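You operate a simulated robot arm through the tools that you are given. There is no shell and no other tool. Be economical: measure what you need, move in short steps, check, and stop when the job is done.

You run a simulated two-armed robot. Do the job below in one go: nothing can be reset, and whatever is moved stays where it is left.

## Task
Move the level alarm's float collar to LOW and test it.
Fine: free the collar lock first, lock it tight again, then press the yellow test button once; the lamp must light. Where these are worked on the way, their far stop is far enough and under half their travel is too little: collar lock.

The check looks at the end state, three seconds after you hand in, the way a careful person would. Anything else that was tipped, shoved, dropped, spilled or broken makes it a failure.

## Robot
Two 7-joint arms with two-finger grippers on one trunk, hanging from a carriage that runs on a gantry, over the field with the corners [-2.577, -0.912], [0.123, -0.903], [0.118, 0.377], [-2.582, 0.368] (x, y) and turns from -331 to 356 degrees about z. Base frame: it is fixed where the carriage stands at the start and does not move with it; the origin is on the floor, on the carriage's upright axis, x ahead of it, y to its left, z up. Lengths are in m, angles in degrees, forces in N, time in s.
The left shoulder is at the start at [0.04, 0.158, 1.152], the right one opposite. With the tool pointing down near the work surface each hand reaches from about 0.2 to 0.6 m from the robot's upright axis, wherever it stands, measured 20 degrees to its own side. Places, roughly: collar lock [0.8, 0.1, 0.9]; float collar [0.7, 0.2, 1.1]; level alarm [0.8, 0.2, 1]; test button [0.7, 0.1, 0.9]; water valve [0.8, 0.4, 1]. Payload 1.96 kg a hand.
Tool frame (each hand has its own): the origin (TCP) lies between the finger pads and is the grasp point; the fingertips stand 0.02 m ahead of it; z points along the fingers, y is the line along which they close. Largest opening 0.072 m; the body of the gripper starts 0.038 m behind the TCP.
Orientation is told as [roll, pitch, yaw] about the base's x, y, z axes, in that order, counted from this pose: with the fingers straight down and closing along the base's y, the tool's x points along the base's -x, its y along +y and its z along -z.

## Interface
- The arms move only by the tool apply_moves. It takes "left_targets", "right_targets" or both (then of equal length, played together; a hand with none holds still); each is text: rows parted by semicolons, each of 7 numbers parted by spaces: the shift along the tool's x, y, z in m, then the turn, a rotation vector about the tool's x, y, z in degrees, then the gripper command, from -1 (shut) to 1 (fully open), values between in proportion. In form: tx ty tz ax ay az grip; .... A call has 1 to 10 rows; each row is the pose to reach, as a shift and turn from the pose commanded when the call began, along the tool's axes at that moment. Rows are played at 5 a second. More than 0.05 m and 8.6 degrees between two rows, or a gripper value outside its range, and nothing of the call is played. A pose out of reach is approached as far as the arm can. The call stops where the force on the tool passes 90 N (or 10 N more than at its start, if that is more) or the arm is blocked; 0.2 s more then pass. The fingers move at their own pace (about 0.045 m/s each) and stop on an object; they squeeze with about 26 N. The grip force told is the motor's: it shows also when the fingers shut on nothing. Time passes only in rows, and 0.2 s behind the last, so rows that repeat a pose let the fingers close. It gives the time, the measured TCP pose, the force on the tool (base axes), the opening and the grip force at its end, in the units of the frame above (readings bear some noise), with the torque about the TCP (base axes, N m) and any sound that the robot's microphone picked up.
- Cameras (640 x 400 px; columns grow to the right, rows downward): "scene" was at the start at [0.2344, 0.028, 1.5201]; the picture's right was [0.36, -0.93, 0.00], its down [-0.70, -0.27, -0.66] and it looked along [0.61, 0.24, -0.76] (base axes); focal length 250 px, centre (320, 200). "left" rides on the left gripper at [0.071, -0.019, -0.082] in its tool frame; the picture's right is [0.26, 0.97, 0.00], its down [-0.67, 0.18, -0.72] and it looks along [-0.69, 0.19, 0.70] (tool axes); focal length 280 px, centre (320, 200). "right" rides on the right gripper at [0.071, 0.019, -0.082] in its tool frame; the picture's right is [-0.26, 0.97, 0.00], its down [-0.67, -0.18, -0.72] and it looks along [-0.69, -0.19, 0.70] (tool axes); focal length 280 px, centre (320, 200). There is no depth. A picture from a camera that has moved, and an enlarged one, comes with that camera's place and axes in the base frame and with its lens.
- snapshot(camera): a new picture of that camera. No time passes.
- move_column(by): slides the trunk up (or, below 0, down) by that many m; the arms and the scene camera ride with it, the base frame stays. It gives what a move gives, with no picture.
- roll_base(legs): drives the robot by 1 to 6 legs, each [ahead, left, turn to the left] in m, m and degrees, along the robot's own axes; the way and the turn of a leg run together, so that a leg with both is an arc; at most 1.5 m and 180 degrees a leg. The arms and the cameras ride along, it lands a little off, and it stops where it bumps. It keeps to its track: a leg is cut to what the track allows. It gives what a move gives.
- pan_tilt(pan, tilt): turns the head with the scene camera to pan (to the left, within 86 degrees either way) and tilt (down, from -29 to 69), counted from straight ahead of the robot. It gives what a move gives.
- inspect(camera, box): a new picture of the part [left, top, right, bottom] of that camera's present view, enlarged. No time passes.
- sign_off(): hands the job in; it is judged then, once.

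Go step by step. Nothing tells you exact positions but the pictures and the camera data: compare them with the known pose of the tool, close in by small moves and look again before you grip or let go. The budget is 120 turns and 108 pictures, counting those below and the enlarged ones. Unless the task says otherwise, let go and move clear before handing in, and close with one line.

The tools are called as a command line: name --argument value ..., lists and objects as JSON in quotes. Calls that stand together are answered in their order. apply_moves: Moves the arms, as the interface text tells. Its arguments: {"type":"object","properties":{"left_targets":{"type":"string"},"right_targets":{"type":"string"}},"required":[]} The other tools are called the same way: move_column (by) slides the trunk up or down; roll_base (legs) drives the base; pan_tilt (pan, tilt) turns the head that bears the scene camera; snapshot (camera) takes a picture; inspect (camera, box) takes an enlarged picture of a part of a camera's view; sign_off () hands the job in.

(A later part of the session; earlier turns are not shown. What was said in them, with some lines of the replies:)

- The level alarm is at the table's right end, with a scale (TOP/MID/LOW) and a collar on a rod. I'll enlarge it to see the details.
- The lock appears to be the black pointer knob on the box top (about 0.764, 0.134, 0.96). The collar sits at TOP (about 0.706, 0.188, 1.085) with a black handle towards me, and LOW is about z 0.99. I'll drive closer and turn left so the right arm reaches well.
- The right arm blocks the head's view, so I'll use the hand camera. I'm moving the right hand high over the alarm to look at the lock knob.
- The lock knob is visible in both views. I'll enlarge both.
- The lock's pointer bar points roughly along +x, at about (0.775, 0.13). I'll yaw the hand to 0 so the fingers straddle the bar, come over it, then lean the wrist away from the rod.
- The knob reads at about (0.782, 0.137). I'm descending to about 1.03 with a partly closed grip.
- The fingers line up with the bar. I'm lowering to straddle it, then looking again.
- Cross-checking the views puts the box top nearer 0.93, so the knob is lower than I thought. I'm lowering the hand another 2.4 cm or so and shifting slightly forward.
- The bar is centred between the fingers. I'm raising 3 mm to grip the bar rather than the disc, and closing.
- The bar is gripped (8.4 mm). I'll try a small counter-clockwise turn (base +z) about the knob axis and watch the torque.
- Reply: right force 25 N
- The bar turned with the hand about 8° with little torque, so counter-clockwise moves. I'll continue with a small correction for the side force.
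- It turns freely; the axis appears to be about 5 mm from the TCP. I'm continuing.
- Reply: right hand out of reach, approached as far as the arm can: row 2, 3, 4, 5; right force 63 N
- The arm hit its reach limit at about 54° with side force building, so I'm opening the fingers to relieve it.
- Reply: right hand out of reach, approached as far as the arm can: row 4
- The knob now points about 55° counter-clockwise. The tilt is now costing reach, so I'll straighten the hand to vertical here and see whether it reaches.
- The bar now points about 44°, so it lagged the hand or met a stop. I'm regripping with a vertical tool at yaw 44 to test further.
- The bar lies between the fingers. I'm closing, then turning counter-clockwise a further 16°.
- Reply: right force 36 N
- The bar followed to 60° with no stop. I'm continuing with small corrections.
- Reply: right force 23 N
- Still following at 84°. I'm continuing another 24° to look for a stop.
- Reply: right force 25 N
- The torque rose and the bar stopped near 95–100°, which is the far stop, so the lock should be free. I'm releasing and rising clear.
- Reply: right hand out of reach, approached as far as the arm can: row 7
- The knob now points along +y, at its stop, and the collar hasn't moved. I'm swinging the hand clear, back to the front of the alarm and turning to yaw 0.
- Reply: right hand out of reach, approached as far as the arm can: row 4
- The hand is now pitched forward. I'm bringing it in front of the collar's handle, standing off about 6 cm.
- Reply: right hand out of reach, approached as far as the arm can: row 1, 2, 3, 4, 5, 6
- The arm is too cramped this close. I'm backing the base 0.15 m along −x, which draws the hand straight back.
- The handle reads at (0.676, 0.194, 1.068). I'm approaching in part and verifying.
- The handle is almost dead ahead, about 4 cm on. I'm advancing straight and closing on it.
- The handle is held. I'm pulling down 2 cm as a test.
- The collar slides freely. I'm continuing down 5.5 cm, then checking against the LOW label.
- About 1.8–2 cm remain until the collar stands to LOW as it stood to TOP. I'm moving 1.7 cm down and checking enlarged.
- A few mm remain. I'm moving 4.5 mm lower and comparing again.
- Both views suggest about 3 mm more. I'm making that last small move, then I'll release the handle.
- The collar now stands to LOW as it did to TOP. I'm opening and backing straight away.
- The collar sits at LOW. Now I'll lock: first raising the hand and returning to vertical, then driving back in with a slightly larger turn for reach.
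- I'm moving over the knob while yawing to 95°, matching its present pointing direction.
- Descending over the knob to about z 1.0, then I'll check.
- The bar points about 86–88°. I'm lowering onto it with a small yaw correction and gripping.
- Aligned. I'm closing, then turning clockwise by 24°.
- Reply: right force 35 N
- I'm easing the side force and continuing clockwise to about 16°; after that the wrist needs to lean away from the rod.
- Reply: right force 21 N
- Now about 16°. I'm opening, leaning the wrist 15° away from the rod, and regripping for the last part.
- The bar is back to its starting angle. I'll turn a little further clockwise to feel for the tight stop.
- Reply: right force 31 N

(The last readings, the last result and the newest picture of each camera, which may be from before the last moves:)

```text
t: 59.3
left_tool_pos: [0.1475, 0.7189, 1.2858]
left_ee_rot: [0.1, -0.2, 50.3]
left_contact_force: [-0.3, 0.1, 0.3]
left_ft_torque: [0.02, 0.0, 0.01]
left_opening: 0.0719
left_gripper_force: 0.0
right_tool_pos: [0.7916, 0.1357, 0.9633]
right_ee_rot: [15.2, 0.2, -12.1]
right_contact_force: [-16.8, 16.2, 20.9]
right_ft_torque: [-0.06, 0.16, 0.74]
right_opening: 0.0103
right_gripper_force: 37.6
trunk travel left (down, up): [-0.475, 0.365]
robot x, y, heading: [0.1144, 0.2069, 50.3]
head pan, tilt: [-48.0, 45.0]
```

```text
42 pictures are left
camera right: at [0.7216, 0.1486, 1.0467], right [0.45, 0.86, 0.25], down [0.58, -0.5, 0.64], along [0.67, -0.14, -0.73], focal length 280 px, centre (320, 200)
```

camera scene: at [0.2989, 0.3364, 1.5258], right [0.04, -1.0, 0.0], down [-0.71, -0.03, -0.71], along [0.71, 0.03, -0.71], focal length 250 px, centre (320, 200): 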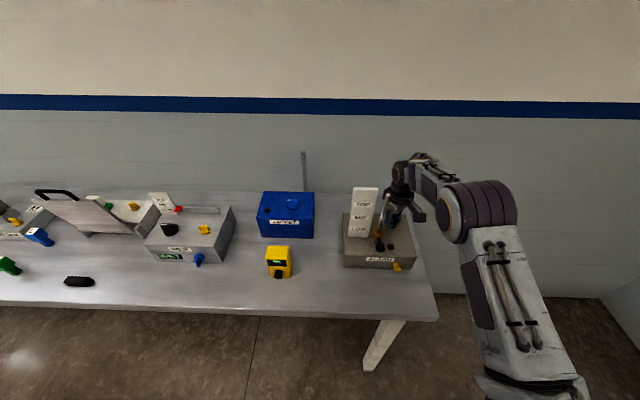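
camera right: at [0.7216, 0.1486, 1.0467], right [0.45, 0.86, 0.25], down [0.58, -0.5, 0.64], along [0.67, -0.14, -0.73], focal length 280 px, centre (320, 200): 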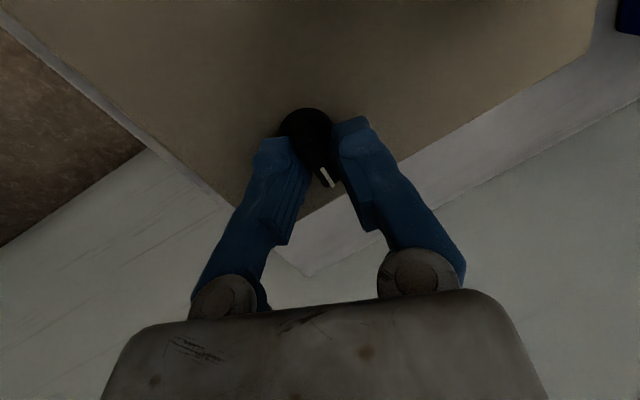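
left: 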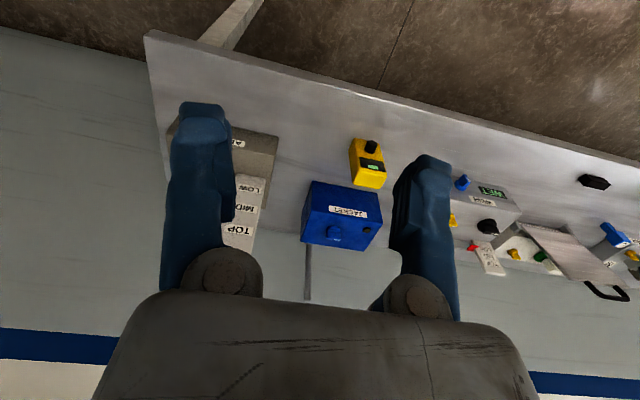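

The torque rose to 0.74 N·m and the fingers spread: the tight stop. I'm releasing and rising vertically.

apply_moves --right_targets "0 0 0 0 0 0 0.2; 0 0 0 0 0 0 0.2; 0 0.008 -0.029 0 0 0 0.2; 0 0.018 -0.068 0 0 0 0.2; 0 0.028 -0.106 0 0 0 0.2; 0 0.039 -0.145 0 0 0 0.2; 0 0.049 -0.184 0 0 0 0.2"

snapshot --camera "right"

inspect --camera "scene" --box '[330, 160, 430, 280]'

```text
t: 60.9
left_tool_pos: [0.1484, 0.7189, 1.2846]
left_ee_rot: [0.1, 0.0, 50.4]
left_contact_force: [0.3, -0.4, 0.3]
left_ft_torque: [0.0, -0.02, -0.01]
left_opening: 0.0721
left_gripper_force: 0.1
right_tool_pos: [0.7935, 0.1323, 1.1519]
right_ee_rot: [15.0, 0.1, -12.1]
right_contact_force: [-0.3, -0.7, 0.5]
right_ft_torque: [0.01, -0.01, 0.02]
right_opening: 0.0432
right_gripper_force: 0.0
trunk travel left (down, up): [-0.475, 0.365]
robot x, y, heading: [0.1166, 0.2101, 50.4]
head pan, tilt: [-48.0, 45.0]
```

```text
41 pictures are left
camera right: at [0.7237, 0.1446, 1.236], right [0.45, 0.86, 0.25], down [0.58, -0.5, 0.64], along [0.67, -0.15, -0.72], focal length 280 px, centre (320, 200)
```

right: 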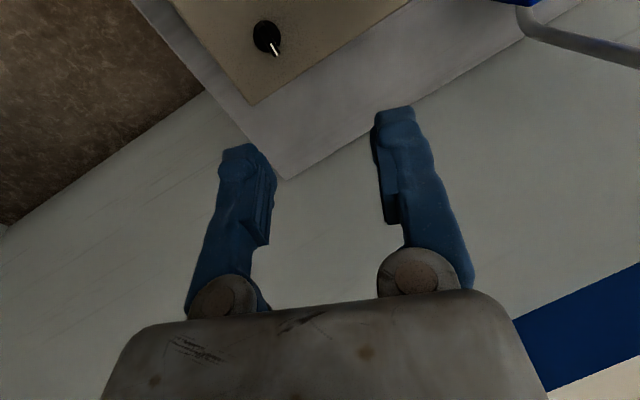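

```text
3.33 times, centred on (380, 220) of scene
camera zoom: at [0.3005, 0.3352, 1.5257], right [0.04, -1.0, 0.0], down [-0.71, -0.03, -0.71], along [0.71, 0.03, -0.71], focal length 833 px, centre (120, 133)
```

zoom: 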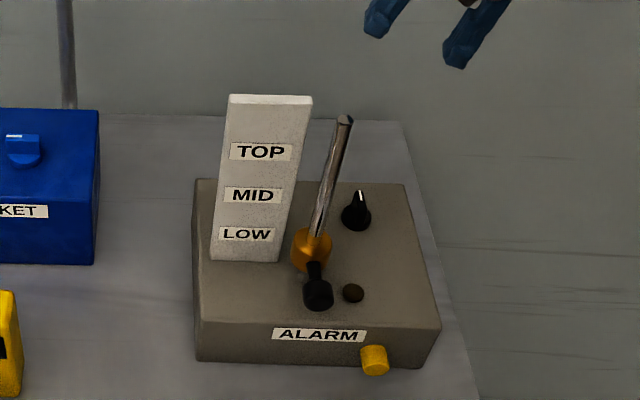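

The knob points back to its start angle and the collar is at LOW. Next the button, at about (0.67, 0.134, 0.895) on the front. I'm moving the hand aside and level first.

apply_moves --right_targets "-0.0055 -0.023 -0.016 5 0 0 0; -0.011 -0.046 -0.032 10 0 0 -0.5; -0.0166 -0.068 -0.049 15 0 0 -1; -0.0166 -0.068 -0.049 15 0 0 -1"

roll_base --legs '[[-0.128, 0.154, 0], [0, 0, -11]]'

snapshot --camera "scene"

```text
t: 61.9
left_tool_pos: [0.1498, 0.7173, 1.2836]
left_ee_rot: [-0.1, 0.0, 50.3]
left_contact_force: [0.5, -0.1, 0.3]
left_ft_torque: [-0.01, 0.02, 0.01]
left_opening: 0.0721
left_gripper_force: 0.0
right_tool_pos: [0.7925, 0.0519, 1.1823]
right_ee_rot: [-0.1, 0.1, -12.1]
right_contact_force: [0.6, 0.2, 0.5]
right_ft_torque: [-0.01, -0.01, -0.03]
right_opening: 0.0002
right_gripper_force: 25.7
trunk travel left (down, up): [-0.475, 0.365]
robot x, y, heading: [0.1164, 0.2074, 50.2]
head pan, tilt: [-48.0, 45.0]
```

```text
t: 64.2
left_tool_pos: [0.0464, 0.701, 1.2842]
left_ee_rot: [0.0, 0.0, 39.2]
left_contact_force: [0.3, 0.5, 0.1]
left_ft_torque: [0.03, 0.01, 0.02]
left_opening: 0.0721
left_gripper_force: 0.1
right_tool_pos: [0.5513, -0.075, 1.1838]
right_ee_rot: [0.0, 0.1, -23.2]
right_contact_force: [-0.4, 0.1, 0.3]
right_ft_torque: [-0.02, 0.01, -0.01]
right_opening: 0.0
right_gripper_force: 25.1
trunk travel left (down, up): [-0.475, 0.365]
robot x, y, heading: [-0.0842, 0.2055, 39.2]
head pan, tilt: [-48.0, 45.0]
```

```text
39 pictures are left
camera scene: at [0.1225, 0.2968, 1.5257], right [-0.15, -0.99, 0.0], down [-0.7, 0.11, -0.71], along [0.7, -0.11, -0.71], focal length 250 px, centre (320, 200)
```

scene: 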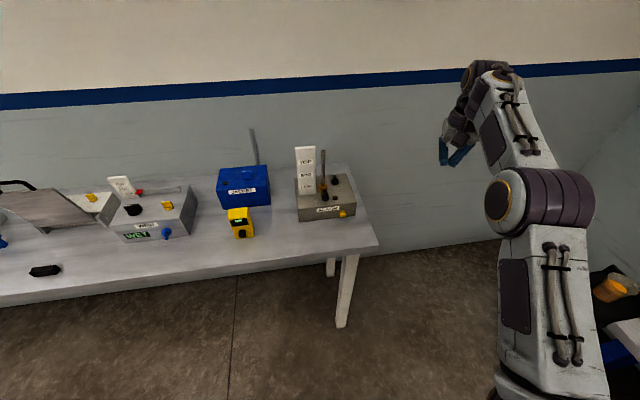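

apply_moves --right_targets "0.024 0.025 0 0 0 -5.8 -1; 0.048 0.05 0 0 0 -11.6 -1; 0.073 0.075 0 0 0 -17.4 -1; 0.097 0.1 0 0 0 -23.2 -1; 0.097 0.1 0 0 0 -23.2 -1"

apply_moves --right_targets "0 0 0 0 -7.5 0 -1; 0 0 0 0 -15 0 -1; 0 0 0 0 -22.5 0 -1; 0 0 0 0 -30 0 -1; 0 0 0 0 -37.5 0 -1; 0 0 0 0 -45 0 -1; 0 0 0 0 -45 0 -1"

snapshot --camera "right"

```text
t: 65.4
left_tool_pos: [0.0465, 0.7002, 1.284]
left_ee_rot: [-0.1, 0.0, 39.2]
left_contact_force: [0.8, -0.9, 0.0]
left_ft_torque: [0.01, -0.01, -0.03]
left_opening: 0.072
left_gripper_force: 0.0
right_tool_pos: [0.5033, 0.055, 1.1835]
right_ee_rot: [0.0, 0.1, 0.1]
right_contact_force: [0.3, -0.7, 0.3]
right_ft_torque: [-0.01, 0.01, 0.0]
right_opening: 0.0
right_gripper_force: 25.9
trunk travel left (down, up): [-0.475, 0.365]
robot x, y, heading: [-0.0821, 0.2101, 39.4]
head pan, tilt: [-48.0, 45.0]
```

```text
t: 67.0
left_tool_pos: [0.047, 0.7003, 1.2843]
left_ee_rot: [0.0, 0.0, 39.1]
left_contact_force: [0.2, 0.8, 0.1]
left_ft_torque: [0.0, 0.0, 0.01]
left_opening: 0.0719
left_gripper_force: 0.1
right_tool_pos: [0.5016, 0.0545, 1.1847]
right_ee_rot: [0.0, -45.0, 0.0]
right_contact_force: [-0.2, 0.0, 0.3]
right_ft_torque: [-0.01, 0.04, -0.01]
right_opening: 0.0
right_gripper_force: 26.1
trunk travel left (down, up): [-0.475, 0.365]
robot x, y, heading: [-0.0823, 0.2092, 39.4]
head pan, tilt: [-48.0, 45.0]
```

```text
38 pictures are left
camera right: at [0.3936, 0.0741, 1.1908], right [0.18, 0.97, 0.19], down [-0.03, -0.18, 0.98], along [0.98, -0.19, -0.01], focal length 280 px, centre (320, 200)
```

right: 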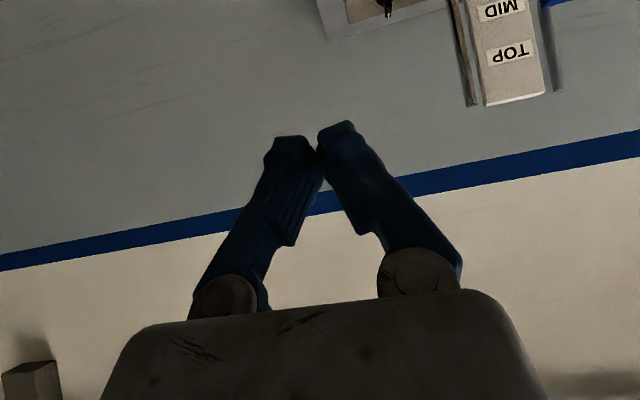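

The hand is pitched with fingers shut. I'm lowering to a standoff in front of the button.

apply_moves --right_targets "0.02 0.011 0.036 0 0 0 -1; 0.041 0.023 0.072 0 0 0 -1; 0.061 0.034 0.108 0 0 0 -1; 0.082 0.045 0.145 0 0 0 -1; 0.102 0.057 0.181 0 0 0 -1; 0.123 0.068 0.217 0 0 0 -1; 0.143 0.0795 0.253 0 0 0 -1; 0.143 0.0795 0.253 0 0 0 -1"

snapshot --camera "right"

snapshot --camera "scene"

```text
t: 68.8
left_tool_pos: [0.0468, 0.7007, 1.2844]
left_ee_rot: [0.0, 0.1, 39.3]
left_contact_force: [-0.9, 0.1, -0.5]
left_ft_torque: [0.01, -0.01, -0.05]
left_opening: 0.0719
left_gripper_force: 0.1
right_tool_pos: [0.5807, 0.1341, 0.9026]
right_ee_rot: [0.2, -45.0, 0.1]
right_contact_force: [-0.4, 0.4, -0.3]
right_ft_torque: [-0.01, 0.04, 0.02]
right_opening: 0.0
right_gripper_force: 26.0
trunk travel left (down, up): [-0.475, 0.365]
robot x, y, heading: [-0.0836, 0.2092, 38.9]
head pan, tilt: [-48.0, 45.0]
```

```text
37 pictures are left
camera right: at [0.4722, 0.1547, 0.9102], right [0.19, 0.96, 0.19], down [-0.03, -0.18, 0.98], along [0.98, -0.19, -0.01], focal length 280 px, centre (320, 200)
```

right: 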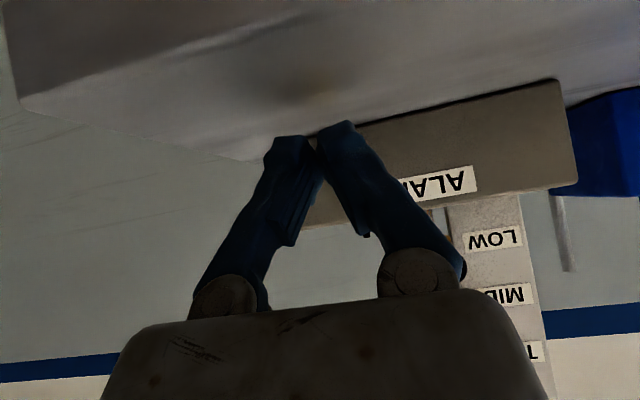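

```text
36 pictures are left
camera scene: at [0.1225, 0.2969, 1.5257], right [-0.15, -0.99, 0.0], down [-0.7, 0.11, -0.71], along [0.7, -0.11, -0.71], focal length 250 px, centre (320, 200)
```

scene: 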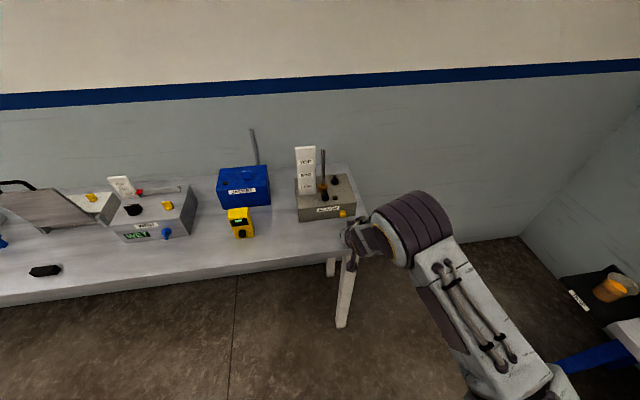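

Fingertips are aligned with the button (y 0.134, z 0.89). I'm advancing to just short of it and checking.

apply_moves --right_targets "-0.0085 0 0.0141 0 0 0 -1; -0.0198 0 0.0255 0 0 0 -1; -0.0318 0 0.0375 0 0 0 -1; -0.0318 0 0.0375 0 0 0 -1"

inspect --camera "scene" --box '[280, 140, 400, 260]'

snapshot --camera "right"

```text
t: 69.8
left_tool_pos: [0.0463, 0.7005, 1.2842]
left_ee_rot: [0.0, 0.0, 39.2]
left_contact_force: [0.5, 0.0, 0.4]
left_ft_torque: [-0.02, 0.03, -0.01]
left_opening: 0.0724
left_gripper_force: 0.1
right_tool_pos: [0.627, 0.1335, 0.8985]
right_ee_rot: [0.0, -44.9, 0.0]
right_contact_force: [0.4, -0.3, -0.2]
right_ft_torque: [0.02, -0.02, 0.01]
right_opening: 0.0
right_gripper_force: 25.7
trunk travel left (down, up): [-0.475, 0.365]
robot x, y, heading: [-0.0822, 0.211, 39.3]
head pan, tilt: [-48.0, 45.0]
```

```text
3.33 times, centred on (340, 200) of scene
camera zoom: at [0.1225, 0.2969, 1.5257], right [-0.15, -0.99, 0.0], down [-0.7, 0.11, -0.71], along [0.7, -0.11, -0.71], focal length 833 px, centre (253, 200)
```

zoom: 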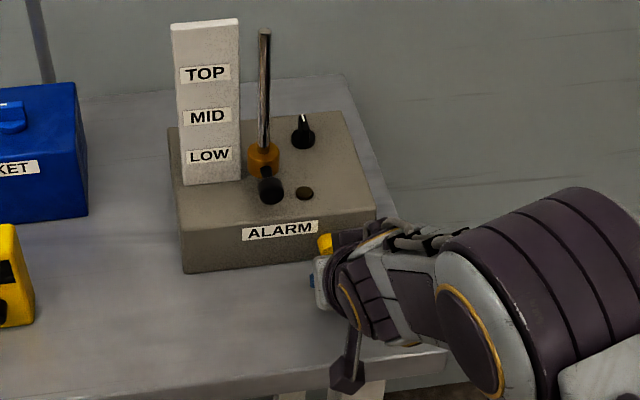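

```text
34 pictures are left
camera right: at [0.5199, 0.1531, 0.906], right [0.19, 0.96, 0.19], down [-0.03, -0.18, 0.98], along [0.98, -0.19, -0.01], focal length 280 px, centre (320, 200)
```

right: 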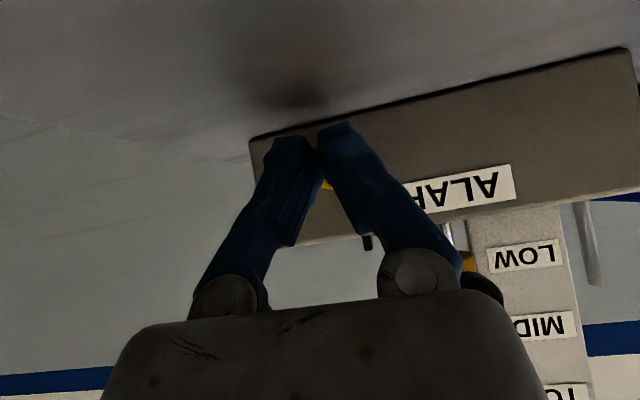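

The fingertip edge is in line with the button, about 1.5 cm short. I'm advancing in small steps, watching force and sound.

apply_moves --right_targets "-0.0035 0 0.0035 0 0 0 -1; -0.007 0 0.007 0 0 0 -1; -0.0085 0 0.0085 0 0 0 -1"

```text
t: 70.6
left_tool_pos: [0.0467, 0.7017, 1.2832]
left_ee_rot: [0.0, 0.1, 39.3]
left_contact_force: [0.9, 0.8, -0.8]
left_ft_torque: [-0.04, -0.01, 0.0]
left_opening: 0.0721
left_gripper_force: 0.2
right_tool_pos: [0.6413, 0.1348, 0.8995]
right_ee_rot: [0.0, -44.8, 0.0]
right_contact_force: [-0.7, -0.4, -0.3]
right_ft_torque: [-0.02, -0.02, -0.01]
right_opening: 0.0
right_gripper_force: 25.8
trunk travel left (down, up): [-0.475, 0.365]
robot x, y, heading: [-0.0798, 0.2105, 39.2]
head pan, tilt: [-48.0, 45.0]
```

apply_moves --right_targets "-0.0018 0 0.0018 0 0 0 -1; -0.0035 0 0.0035 0 0 0 -1"

snapshot --camera "right"

```text
t: 71.2
left_tool_pos: [0.0463, 0.7, 1.2844]
left_ee_rot: [0.0, 0.0, 39.3]
left_contact_force: [-0.1, 0.0, -0.4]
left_ft_torque: [0.01, 0.02, 0.0]
left_opening: 0.072
left_gripper_force: 0.1
right_tool_pos: [0.6432, 0.1339, 0.8998]
right_ee_rot: [-0.1, -44.8, 0.0]
right_contact_force: [-1.0, -0.9, -0.2]
right_ft_torque: [0.0, 0.03, 0.04]
right_opening: 0.0003
right_gripper_force: 26.2
trunk travel left (down, up): [-0.475, 0.365]
robot x, y, heading: [-0.0842, 0.209, 39.4]
head pan, tilt: [-48.0, 45.0]
```

```text
33 pictures are left
camera right: at [0.5362, 0.1534, 0.9066], right [0.19, 0.97, 0.19], down [-0.03, -0.18, 0.98], along [0.98, -0.19, -0.01], focal length 280 px, centre (320, 200)
```

right: 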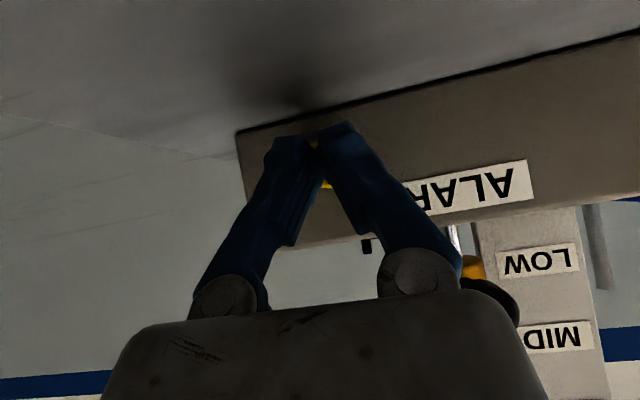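

No contact yet. I'm continuing in 3 mm steps.

apply_moves --right_targets "-0.0021 0 0.0021 0 0 0 -1; -0.0042 0 0.0042 0 0 0 -1"

```text
t: 71.8
left_tool_pos: [0.0462, 0.7006, 1.2835]
left_ee_rot: [0.0, -0.1, 39.2]
left_contact_force: [0.4, 0.4, 0.9]
left_ft_torque: [0.01, 0.0, 0.0]
left_opening: 0.0721
left_gripper_force: 0.0
right_tool_pos: [0.6506, 0.1331, 0.8983]
right_ee_rot: [0.0, -44.9, 0.0]
right_contact_force: [-2.7, -0.6, 1.4]
right_ft_torque: [-0.02, -0.03, -0.03]
right_opening: 0.006
right_gripper_force: 29.6
trunk travel left (down, up): [-0.475, 0.365]
robot x, y, heading: [-0.0847, 0.2064, 39.4]
head pan, tilt: [-48.0, 45.0]
heard: click
```

I heard a click, and the fingers were pushed apart slightly by the button. I'm backing straight off and checking the lamp.

apply_moves --right_targets "0.007 0 -0.007 0 0 0 -1; 0.021 0 -0.021 0 0 0 -1; 0.045 0 -0.045 0 0 0 -1; 0.075 0 -0.075 0 0 0 -1"

inspect --camera "scene" --box '[280, 140, 400, 260]'

snapshot --camera "right"

```text
t: 72.8
left_tool_pos: [0.0464, 0.7007, 1.2843]
left_ee_rot: [0.0, 0.0, 39.3]
left_contact_force: [0.3, 0.0, 0.5]
left_ft_torque: [-0.03, -0.04, 0.0]
left_opening: 0.0722
left_gripper_force: 0.1
right_tool_pos: [0.5463, 0.1352, 0.8981]
right_ee_rot: [0.0, -44.9, 0.1]
right_contact_force: [0.0, -0.2, 0.4]
right_ft_torque: [0.03, 0.01, 0.0]
right_opening: 0.0
right_gripper_force: 29.9
trunk travel left (down, up): [-0.475, 0.365]
robot x, y, heading: [-0.0799, 0.2097, 39.3]
head pan, tilt: [-48.0, 45.0]
```

```text
3.33 times, centred on (340, 200) of scene
camera zoom: at [0.1223, 0.297, 1.5256], right [-0.15, -0.99, 0.0], down [-0.7, 0.11, -0.71], along [0.7, -0.11, -0.71], focal length 833 px, centre (253, 200)
```

zoom: 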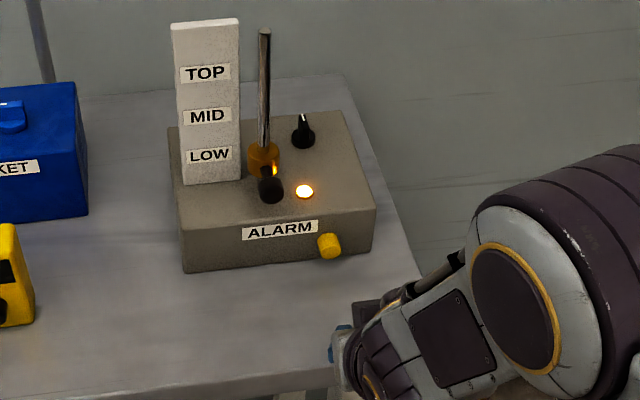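

```text
31 pictures are left
camera right: at [0.4374, 0.1539, 0.9051], right [0.18, 0.97, 0.18], down [-0.03, -0.18, 0.98], along [0.98, -0.19, -0.01], focal length 280 px, centre (320, 200)
```

right: 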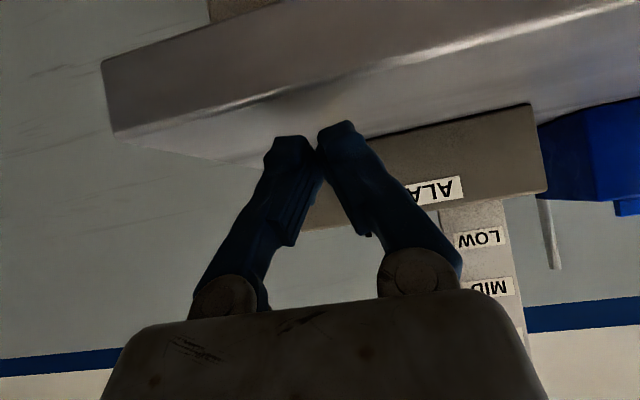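

The lamp is lit, the collar is at LOW, the lock is tight, and the hand is clear of everything. Handing in.

sign_off

```text
The job is handed in.
```

The float collar is at LOW and locked tight again, and one press of the test button lit the lamp.
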